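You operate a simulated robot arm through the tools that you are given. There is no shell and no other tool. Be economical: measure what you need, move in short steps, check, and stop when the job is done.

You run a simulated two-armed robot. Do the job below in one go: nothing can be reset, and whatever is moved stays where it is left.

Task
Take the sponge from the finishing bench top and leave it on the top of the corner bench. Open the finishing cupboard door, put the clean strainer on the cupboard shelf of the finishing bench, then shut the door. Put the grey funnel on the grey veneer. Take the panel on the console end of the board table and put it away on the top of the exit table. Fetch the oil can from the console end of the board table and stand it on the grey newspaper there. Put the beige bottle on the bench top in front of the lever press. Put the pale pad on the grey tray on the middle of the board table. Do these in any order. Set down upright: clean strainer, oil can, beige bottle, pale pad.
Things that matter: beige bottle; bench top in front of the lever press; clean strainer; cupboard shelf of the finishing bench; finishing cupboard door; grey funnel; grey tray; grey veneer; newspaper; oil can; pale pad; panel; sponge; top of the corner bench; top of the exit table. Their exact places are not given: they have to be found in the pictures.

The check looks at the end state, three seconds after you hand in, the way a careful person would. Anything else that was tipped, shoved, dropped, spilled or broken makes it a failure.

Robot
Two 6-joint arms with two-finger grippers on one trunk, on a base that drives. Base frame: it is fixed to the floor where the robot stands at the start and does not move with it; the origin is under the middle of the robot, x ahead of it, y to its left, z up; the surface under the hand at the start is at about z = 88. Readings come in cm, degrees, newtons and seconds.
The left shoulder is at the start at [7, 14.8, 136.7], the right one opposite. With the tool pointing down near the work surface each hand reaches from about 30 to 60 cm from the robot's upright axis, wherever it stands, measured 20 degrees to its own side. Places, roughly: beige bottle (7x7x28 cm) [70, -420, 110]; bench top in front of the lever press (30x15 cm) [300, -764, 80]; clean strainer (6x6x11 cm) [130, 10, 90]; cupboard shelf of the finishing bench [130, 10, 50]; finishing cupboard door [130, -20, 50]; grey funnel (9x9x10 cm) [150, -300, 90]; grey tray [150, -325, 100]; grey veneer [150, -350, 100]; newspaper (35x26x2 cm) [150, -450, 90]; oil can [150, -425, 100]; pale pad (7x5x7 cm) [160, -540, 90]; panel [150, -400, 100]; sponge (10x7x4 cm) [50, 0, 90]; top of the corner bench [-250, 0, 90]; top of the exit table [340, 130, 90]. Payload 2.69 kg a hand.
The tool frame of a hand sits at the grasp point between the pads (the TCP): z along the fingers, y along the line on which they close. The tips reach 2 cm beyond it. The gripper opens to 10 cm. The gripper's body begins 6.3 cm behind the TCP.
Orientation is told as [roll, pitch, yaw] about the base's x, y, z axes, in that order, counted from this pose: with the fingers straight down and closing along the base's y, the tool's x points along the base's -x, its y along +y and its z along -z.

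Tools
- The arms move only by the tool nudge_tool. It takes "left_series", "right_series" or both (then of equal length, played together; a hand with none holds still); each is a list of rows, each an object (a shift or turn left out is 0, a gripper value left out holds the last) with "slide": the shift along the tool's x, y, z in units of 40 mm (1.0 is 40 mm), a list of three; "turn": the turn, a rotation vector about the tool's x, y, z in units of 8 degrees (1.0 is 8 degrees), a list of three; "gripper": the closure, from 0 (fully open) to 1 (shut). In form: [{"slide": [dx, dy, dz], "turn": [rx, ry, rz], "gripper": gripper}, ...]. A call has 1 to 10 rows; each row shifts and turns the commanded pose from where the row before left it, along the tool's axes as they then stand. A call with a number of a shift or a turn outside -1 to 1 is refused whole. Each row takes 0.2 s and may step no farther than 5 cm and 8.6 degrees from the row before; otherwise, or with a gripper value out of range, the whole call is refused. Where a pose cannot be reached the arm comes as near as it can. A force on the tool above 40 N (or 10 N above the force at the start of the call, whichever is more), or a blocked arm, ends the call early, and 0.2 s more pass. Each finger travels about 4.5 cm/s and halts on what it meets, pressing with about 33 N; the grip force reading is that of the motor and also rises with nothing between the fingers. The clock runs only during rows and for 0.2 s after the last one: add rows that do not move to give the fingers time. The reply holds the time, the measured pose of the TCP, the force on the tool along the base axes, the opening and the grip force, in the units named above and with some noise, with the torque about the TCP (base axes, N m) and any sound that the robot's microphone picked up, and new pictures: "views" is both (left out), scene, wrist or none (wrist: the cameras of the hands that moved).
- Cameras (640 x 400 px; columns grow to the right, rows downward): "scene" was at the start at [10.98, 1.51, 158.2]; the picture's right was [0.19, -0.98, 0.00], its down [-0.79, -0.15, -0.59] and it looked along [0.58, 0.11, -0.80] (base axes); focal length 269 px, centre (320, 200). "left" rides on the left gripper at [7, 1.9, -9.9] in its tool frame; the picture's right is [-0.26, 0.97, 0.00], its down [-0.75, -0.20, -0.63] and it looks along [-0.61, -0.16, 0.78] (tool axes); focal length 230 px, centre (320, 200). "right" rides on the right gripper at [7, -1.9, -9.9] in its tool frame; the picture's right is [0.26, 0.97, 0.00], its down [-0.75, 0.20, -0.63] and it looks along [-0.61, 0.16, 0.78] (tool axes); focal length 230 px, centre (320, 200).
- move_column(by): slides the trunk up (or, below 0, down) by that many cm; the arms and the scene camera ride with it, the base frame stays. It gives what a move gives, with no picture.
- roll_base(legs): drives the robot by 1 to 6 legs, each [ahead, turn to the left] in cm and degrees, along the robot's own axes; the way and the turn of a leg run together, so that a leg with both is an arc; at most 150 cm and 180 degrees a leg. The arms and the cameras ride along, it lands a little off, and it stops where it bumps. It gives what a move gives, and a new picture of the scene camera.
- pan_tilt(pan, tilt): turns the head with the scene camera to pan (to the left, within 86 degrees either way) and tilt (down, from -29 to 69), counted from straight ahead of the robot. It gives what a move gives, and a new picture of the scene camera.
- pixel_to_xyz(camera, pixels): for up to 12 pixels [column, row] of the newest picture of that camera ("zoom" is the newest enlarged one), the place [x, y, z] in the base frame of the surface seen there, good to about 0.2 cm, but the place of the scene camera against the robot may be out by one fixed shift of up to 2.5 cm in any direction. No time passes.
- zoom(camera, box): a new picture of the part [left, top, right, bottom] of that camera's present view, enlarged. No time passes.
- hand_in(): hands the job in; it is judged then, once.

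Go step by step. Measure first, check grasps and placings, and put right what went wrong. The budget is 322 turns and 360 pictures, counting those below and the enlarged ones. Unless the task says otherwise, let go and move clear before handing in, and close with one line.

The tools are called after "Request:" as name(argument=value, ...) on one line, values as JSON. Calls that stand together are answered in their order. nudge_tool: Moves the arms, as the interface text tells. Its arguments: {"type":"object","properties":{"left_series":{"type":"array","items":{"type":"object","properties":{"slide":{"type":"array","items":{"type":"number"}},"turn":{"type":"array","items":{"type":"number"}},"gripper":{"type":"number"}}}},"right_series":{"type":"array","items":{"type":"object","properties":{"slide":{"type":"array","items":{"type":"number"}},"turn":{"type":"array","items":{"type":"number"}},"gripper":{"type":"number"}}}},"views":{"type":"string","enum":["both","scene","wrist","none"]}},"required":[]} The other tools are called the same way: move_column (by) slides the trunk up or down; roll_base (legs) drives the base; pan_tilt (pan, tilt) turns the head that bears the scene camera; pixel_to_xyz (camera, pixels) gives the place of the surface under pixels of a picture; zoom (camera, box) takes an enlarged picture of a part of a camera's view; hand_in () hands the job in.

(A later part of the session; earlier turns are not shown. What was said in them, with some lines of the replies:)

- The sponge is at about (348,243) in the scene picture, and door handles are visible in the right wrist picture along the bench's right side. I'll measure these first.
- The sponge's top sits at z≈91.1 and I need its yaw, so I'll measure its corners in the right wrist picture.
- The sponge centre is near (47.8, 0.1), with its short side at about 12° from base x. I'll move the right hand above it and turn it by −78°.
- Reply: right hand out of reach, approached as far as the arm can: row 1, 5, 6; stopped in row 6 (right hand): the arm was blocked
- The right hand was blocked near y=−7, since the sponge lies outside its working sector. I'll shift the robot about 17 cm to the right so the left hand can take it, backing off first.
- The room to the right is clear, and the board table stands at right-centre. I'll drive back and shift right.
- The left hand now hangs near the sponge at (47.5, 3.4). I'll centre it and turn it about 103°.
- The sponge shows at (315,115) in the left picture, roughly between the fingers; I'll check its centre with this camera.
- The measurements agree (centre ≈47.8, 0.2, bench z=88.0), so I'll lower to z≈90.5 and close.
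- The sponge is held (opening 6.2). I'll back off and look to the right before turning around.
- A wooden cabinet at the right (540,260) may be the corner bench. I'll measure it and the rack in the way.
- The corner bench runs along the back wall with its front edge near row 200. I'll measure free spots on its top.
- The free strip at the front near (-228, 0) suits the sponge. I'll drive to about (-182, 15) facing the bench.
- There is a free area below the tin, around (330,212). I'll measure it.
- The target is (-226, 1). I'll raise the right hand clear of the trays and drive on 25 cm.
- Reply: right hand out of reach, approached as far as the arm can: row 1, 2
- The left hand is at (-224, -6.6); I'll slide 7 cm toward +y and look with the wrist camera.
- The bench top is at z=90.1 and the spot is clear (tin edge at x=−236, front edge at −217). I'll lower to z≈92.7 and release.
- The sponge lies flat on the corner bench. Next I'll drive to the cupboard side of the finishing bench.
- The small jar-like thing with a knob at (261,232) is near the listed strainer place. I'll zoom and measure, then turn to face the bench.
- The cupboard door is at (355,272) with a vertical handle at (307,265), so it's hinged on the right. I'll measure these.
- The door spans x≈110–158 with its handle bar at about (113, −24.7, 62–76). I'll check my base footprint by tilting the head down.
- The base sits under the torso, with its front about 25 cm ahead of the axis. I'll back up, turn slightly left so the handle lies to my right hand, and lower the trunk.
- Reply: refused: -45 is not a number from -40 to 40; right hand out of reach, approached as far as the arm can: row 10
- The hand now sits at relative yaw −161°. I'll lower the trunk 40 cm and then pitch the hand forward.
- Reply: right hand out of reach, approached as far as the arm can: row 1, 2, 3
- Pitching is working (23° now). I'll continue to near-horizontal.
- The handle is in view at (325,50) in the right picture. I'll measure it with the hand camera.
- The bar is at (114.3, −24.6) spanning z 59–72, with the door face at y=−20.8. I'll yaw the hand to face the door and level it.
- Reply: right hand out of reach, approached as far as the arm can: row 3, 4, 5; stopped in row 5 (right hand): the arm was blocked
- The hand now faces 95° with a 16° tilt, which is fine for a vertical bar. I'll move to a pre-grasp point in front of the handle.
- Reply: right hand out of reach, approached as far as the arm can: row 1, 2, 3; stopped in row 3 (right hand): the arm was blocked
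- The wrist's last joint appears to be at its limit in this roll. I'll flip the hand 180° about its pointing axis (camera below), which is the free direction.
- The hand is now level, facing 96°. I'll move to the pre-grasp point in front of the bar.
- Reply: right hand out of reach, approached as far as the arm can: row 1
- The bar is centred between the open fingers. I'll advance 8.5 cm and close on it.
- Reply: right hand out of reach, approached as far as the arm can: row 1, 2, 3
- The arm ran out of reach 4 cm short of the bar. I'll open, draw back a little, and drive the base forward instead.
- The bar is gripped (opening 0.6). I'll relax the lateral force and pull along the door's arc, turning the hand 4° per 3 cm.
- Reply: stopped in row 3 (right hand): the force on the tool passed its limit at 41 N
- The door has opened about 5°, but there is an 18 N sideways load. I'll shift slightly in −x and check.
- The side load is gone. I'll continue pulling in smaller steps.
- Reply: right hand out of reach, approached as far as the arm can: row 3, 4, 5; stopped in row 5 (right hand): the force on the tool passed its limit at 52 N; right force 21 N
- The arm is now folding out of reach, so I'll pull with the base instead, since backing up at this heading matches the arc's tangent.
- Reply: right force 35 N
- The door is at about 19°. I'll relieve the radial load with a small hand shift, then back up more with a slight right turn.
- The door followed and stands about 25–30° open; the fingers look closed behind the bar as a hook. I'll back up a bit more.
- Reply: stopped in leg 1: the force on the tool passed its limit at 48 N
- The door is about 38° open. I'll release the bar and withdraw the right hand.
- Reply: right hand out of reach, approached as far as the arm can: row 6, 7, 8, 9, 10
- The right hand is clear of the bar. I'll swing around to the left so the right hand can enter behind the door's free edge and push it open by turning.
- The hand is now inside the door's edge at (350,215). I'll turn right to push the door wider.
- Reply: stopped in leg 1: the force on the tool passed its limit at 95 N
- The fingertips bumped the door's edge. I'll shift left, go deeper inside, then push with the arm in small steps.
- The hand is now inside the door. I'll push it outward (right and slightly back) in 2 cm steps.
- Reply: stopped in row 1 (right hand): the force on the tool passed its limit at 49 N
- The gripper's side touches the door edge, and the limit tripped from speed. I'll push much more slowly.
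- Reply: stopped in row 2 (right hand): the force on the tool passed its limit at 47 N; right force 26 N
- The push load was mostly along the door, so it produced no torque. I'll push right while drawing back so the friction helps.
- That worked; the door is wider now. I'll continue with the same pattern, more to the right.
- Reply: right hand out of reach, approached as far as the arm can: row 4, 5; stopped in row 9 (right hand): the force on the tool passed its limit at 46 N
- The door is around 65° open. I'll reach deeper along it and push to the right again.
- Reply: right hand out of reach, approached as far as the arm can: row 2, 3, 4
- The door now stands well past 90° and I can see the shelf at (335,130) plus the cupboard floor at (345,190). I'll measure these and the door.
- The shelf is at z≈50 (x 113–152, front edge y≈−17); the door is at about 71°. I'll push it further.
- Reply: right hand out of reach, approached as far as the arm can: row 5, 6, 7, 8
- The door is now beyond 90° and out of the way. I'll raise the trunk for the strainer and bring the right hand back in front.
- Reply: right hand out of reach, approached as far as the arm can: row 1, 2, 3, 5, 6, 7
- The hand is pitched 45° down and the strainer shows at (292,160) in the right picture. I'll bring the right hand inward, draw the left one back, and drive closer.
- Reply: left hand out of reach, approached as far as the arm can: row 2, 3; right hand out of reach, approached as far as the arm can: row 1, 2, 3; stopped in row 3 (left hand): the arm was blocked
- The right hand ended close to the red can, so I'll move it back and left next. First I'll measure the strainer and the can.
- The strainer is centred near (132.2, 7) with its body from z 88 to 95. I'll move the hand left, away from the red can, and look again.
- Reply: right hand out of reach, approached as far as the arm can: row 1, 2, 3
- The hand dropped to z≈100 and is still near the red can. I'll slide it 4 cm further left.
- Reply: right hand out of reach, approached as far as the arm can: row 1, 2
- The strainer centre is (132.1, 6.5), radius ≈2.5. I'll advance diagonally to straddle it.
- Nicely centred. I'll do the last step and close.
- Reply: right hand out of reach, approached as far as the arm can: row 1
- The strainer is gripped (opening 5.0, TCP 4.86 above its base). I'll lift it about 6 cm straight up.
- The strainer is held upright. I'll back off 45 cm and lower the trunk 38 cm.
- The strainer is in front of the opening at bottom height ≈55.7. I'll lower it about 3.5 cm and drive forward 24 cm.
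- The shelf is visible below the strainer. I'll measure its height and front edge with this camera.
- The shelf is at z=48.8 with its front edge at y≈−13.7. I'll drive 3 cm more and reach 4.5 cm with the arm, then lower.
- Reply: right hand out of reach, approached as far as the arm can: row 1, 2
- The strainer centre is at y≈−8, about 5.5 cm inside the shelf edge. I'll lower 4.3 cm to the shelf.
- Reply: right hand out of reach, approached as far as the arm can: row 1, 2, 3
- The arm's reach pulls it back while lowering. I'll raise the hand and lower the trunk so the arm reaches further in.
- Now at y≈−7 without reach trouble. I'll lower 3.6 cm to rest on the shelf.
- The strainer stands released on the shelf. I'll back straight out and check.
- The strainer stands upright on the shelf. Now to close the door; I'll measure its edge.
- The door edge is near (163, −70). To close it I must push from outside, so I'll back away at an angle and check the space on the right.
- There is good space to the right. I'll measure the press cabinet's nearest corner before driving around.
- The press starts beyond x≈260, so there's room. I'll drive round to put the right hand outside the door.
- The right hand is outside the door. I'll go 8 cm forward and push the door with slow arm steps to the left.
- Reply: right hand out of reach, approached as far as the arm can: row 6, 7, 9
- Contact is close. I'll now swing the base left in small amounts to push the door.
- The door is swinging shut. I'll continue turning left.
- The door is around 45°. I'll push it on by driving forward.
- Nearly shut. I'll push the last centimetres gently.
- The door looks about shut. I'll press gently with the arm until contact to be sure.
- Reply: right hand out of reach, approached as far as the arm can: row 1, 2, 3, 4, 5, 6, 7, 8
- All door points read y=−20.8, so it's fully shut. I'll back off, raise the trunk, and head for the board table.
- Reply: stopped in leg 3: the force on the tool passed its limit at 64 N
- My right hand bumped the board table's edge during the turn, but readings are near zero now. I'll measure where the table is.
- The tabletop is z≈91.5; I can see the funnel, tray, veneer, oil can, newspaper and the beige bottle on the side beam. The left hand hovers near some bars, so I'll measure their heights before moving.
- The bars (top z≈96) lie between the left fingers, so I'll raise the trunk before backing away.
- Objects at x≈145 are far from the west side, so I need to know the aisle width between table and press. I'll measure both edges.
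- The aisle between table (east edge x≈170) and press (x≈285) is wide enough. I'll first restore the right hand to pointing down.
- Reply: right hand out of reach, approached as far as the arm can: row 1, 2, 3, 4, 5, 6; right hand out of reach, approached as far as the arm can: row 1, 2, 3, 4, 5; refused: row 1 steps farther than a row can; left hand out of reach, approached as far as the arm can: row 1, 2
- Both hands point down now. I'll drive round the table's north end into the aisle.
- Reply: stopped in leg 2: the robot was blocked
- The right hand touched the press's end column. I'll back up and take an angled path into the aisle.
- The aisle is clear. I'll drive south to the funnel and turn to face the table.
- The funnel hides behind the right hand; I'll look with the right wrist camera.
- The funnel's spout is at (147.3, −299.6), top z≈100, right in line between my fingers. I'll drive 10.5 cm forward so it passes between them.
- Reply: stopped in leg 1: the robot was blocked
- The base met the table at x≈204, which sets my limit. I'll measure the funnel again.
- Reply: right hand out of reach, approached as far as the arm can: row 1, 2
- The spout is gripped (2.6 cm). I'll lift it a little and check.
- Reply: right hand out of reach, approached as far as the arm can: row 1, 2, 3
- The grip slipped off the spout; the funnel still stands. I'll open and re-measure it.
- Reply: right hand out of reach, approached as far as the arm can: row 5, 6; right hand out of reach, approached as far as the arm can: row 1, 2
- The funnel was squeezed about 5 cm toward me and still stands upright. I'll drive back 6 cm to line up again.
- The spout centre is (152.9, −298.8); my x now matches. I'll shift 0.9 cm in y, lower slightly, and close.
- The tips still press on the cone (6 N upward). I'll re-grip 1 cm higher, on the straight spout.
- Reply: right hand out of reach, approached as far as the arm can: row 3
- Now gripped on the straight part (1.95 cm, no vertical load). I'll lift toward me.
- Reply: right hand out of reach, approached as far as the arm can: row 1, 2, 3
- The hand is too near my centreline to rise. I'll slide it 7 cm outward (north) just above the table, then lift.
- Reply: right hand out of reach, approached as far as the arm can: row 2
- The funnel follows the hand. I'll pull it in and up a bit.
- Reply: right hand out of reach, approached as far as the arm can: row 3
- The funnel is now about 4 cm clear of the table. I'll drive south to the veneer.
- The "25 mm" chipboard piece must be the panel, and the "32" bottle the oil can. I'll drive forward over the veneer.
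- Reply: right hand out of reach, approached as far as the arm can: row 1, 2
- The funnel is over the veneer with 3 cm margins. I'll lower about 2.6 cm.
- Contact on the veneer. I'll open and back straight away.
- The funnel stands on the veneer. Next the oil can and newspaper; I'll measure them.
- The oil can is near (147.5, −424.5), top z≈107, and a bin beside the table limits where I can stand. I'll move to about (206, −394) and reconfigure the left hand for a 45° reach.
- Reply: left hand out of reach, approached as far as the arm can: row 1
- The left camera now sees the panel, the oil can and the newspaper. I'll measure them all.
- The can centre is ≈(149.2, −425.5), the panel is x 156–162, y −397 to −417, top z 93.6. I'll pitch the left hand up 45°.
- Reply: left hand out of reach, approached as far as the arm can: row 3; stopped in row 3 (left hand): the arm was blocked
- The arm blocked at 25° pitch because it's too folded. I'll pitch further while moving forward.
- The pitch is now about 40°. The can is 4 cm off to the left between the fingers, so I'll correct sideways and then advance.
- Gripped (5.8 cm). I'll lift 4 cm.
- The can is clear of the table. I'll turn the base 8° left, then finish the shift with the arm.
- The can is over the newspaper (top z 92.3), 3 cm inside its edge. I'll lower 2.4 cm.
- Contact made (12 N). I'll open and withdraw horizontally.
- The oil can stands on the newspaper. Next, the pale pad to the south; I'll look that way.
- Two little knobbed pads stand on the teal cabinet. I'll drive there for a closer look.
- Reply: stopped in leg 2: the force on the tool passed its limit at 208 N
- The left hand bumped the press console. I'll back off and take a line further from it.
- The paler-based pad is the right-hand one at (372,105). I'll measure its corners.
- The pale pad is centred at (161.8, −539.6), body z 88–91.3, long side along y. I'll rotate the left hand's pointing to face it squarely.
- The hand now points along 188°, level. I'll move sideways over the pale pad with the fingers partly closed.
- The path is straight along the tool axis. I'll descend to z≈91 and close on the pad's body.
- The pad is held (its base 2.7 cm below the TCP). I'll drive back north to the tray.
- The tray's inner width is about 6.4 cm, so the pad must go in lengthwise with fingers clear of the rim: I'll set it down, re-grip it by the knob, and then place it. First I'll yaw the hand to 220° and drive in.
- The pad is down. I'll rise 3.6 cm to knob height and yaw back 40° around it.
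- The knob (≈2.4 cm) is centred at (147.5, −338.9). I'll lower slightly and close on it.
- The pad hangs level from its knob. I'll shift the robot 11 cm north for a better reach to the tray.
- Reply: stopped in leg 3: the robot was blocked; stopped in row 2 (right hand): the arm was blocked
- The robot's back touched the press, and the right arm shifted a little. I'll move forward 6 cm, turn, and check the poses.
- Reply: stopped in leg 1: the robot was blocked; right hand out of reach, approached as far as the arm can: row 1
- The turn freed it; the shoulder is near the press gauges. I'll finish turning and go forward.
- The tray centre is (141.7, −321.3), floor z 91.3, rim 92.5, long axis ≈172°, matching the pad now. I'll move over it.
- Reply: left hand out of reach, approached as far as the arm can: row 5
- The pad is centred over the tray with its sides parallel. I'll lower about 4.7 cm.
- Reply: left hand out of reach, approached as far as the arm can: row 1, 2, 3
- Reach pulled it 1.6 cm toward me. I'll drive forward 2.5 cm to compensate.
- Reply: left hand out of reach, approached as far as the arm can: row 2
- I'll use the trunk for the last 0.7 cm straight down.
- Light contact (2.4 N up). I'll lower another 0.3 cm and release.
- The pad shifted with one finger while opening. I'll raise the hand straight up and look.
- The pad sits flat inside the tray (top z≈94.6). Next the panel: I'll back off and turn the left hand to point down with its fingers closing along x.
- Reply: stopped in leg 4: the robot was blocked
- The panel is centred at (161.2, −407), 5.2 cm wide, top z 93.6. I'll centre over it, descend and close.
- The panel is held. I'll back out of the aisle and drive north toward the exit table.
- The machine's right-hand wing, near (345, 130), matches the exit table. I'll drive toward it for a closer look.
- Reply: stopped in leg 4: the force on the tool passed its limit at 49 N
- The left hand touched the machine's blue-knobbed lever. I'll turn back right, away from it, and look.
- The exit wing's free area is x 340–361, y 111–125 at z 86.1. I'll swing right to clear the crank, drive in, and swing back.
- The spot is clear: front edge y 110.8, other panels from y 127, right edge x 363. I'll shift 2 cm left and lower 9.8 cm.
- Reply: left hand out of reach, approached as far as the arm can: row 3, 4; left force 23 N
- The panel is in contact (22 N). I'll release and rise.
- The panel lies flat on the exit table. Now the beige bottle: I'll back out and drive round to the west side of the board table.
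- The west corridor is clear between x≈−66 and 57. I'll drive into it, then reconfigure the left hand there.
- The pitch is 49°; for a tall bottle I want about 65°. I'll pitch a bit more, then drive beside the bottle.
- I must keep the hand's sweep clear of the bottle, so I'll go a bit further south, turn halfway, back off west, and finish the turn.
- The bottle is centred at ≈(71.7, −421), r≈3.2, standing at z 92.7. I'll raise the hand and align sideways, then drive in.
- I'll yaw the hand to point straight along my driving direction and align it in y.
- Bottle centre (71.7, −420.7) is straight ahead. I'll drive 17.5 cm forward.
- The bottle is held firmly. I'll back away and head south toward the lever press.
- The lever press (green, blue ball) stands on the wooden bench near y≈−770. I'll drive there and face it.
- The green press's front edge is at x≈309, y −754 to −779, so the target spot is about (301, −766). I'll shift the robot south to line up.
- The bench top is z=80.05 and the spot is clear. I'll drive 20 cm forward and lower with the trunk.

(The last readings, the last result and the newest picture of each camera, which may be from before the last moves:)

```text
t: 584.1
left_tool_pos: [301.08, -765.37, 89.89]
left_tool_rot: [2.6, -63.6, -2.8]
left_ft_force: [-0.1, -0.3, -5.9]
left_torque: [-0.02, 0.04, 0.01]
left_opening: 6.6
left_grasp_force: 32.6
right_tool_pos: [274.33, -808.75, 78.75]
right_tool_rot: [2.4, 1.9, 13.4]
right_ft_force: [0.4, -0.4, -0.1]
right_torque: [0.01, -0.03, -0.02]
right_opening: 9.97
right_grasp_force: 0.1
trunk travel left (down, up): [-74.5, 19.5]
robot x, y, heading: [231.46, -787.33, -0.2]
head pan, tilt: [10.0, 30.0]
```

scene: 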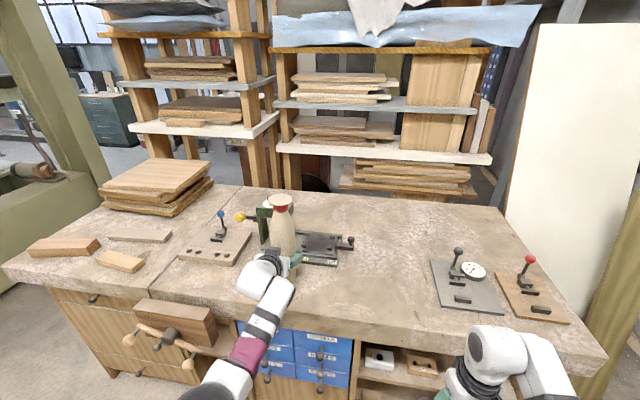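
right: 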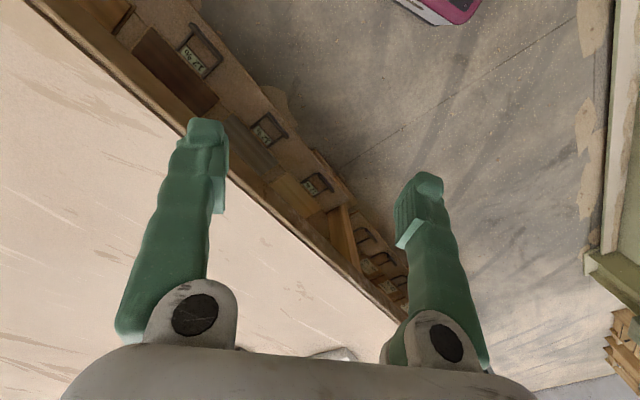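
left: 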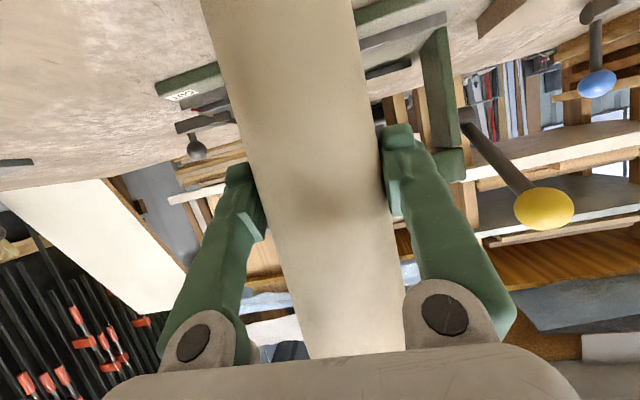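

Request:
move_column(by=-0.3)

Request:
nudge_tool(left_series=[{}], views="none")

```text
t: 584.6
left_tool_pos: [301.02, -765.29, 89.93]
left_tool_rot: [2.6, -63.8, -2.8]
left_ft_force: [1.1, 0.7, -2.1]
left_torque: [-0.08, -0.09, 0.03]
left_opening: 6.64
left_grasp_force: 33.4
right_tool_pos: [274.27, -808.67, 78.53]
right_tool_rot: [2.4, 1.9, 13.5]
right_ft_force: [0.8, -0.5, 0.2]
right_torque: [-0.02, 0.0, -0.01]
right_opening: 10.01
right_grasp_force: 0.1
trunk travel left (down, up): [-74.2, 19.8]
robot x, y, heading: [230.86, -787.07, -0.2]
head pan, tilt: [10.0, 30.0]
```

```text
t: 585.0
left_tool_pos: [300.99, -765.5, 89.87]
left_tool_rot: [2.6, -63.8, -2.9]
left_ft_force: [1.7, 0.6, -0.2]
left_torque: [-0.08, -0.22, 0.04]
left_opening: 6.61
left_grasp_force: 33.0
right_tool_pos: [274.43, -808.77, 78.39]
right_tool_rot: [2.5, 1.8, 13.5]
right_ft_force: [-0.8, -0.1, 0.1]
right_torque: [0.02, -0.04, 0.0]
right_opening: 10.0
right_grasp_force: 0.1
trunk travel left (down, up): [-74.2, 19.8]
robot x, y, heading: [230.9, -787.21, -0.4]
head pan, tilt: [10.0, 30.0]
```

Contact: the weight has left the hand. I'll open gently.

Request:
nudge_tool(left_series=[{"gripper": 0.3}, {"gripper": 0.2}, {"gripper": 0.1}, {"gripper": 0}, {"gripper": 0}, {}], views="both")

```text
t: 586.4
left_tool_pos: [300.96, -765.36, 89.65]
left_tool_rot: [2.6, -63.7, -2.8]
left_ft_force: [0.2, 0.1, -0.1]
left_torque: [0.01, 0.0, -0.02]
left_opening: 10.0
left_grasp_force: 0.1
right_tool_pos: [274.21, -808.65, 78.5]
right_tool_rot: [2.4, 1.8, 13.5]
right_ft_force: [0.0, -0.7, -0.7]
right_torque: [0.02, 0.0, -0.01]
right_opening: 10.0
right_grasp_force: 0.1
trunk travel left (down, up): [-74.2, 19.8]
robot x, y, heading: [231.23, -787.31, -0.2]
head pan, tilt: [10.0, 30.0]
```

scene: 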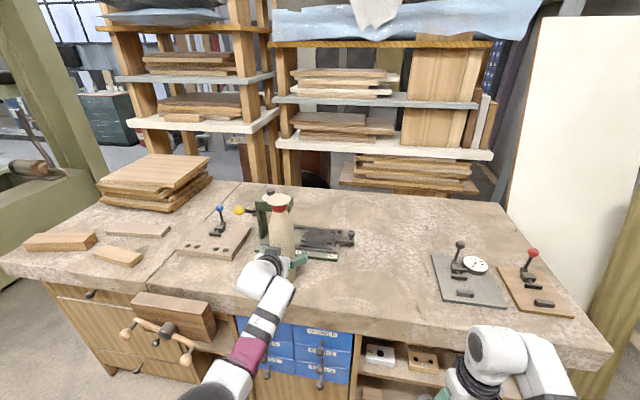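
left: 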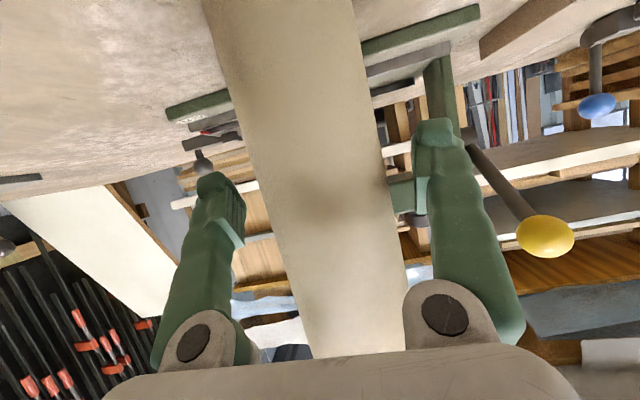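

Request:
roll_base(legs=[[-40, 0]])

Request:
zoom(camera="scene", box=[180, 160, 430, 340])

```text
t: 588.9
left_tool_pos: [260.77, -765.52, 89.64]
left_tool_rot: [2.5, -63.7, -3.1]
left_ft_force: [-0.7, -0.4, -0.4]
left_torque: [0.0, -0.02, -0.01]
left_opening: 10.0
left_grasp_force: 0.1
right_tool_pos: [233.94, -808.8, 78.45]
right_tool_rot: [2.4, 1.8, 13.2]
right_ft_force: [0.4, 0.0, 0.5]
right_torque: [0.01, -0.05, -0.01]
right_opening: 9.98
right_grasp_force: 0.0
trunk travel left (down, up): [-74.2, 19.8]
robot x, y, heading: [190.34, -787.66, -0.5]
head pan, tilt: [10.0, 30.0]
```

scene: 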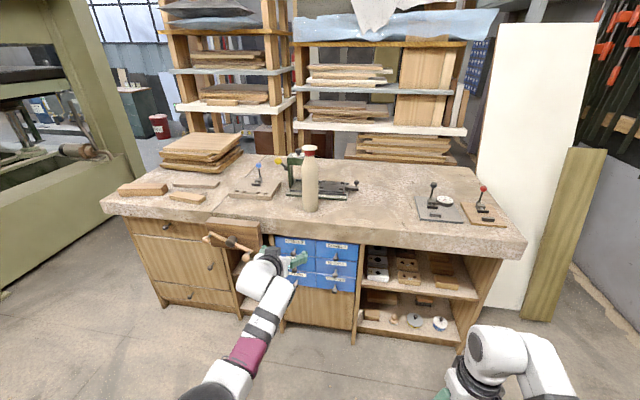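

```text
2.22 times, centred on (305, 250) of scene
```

zoom: 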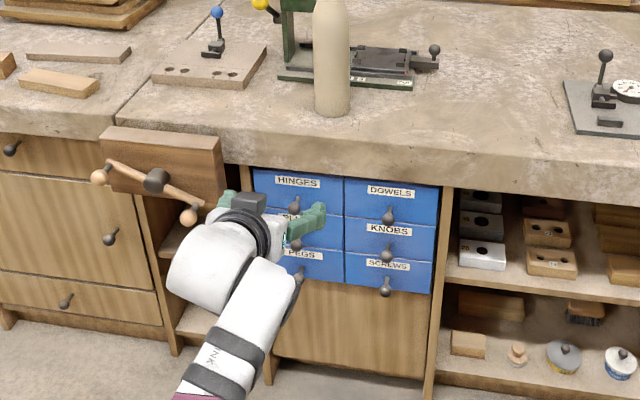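

The bottle stands upright in front of the lever press, and every item was checked in place after release, so I'm handing in.

Request:
hand_in()

```text
The job is handed in.
```

The job is handed in and all seven tasks are done. The sponge, strainer (cupboard door shut), funnel, panel, oil can, beige bottle and pale pad are each in their set place. Along the way my arms bumped the board table's edge, the press's end column, the press console and the exit machine's lever. The base also touched the board table and the press. I saw nothing tipped or displaced afterwards.
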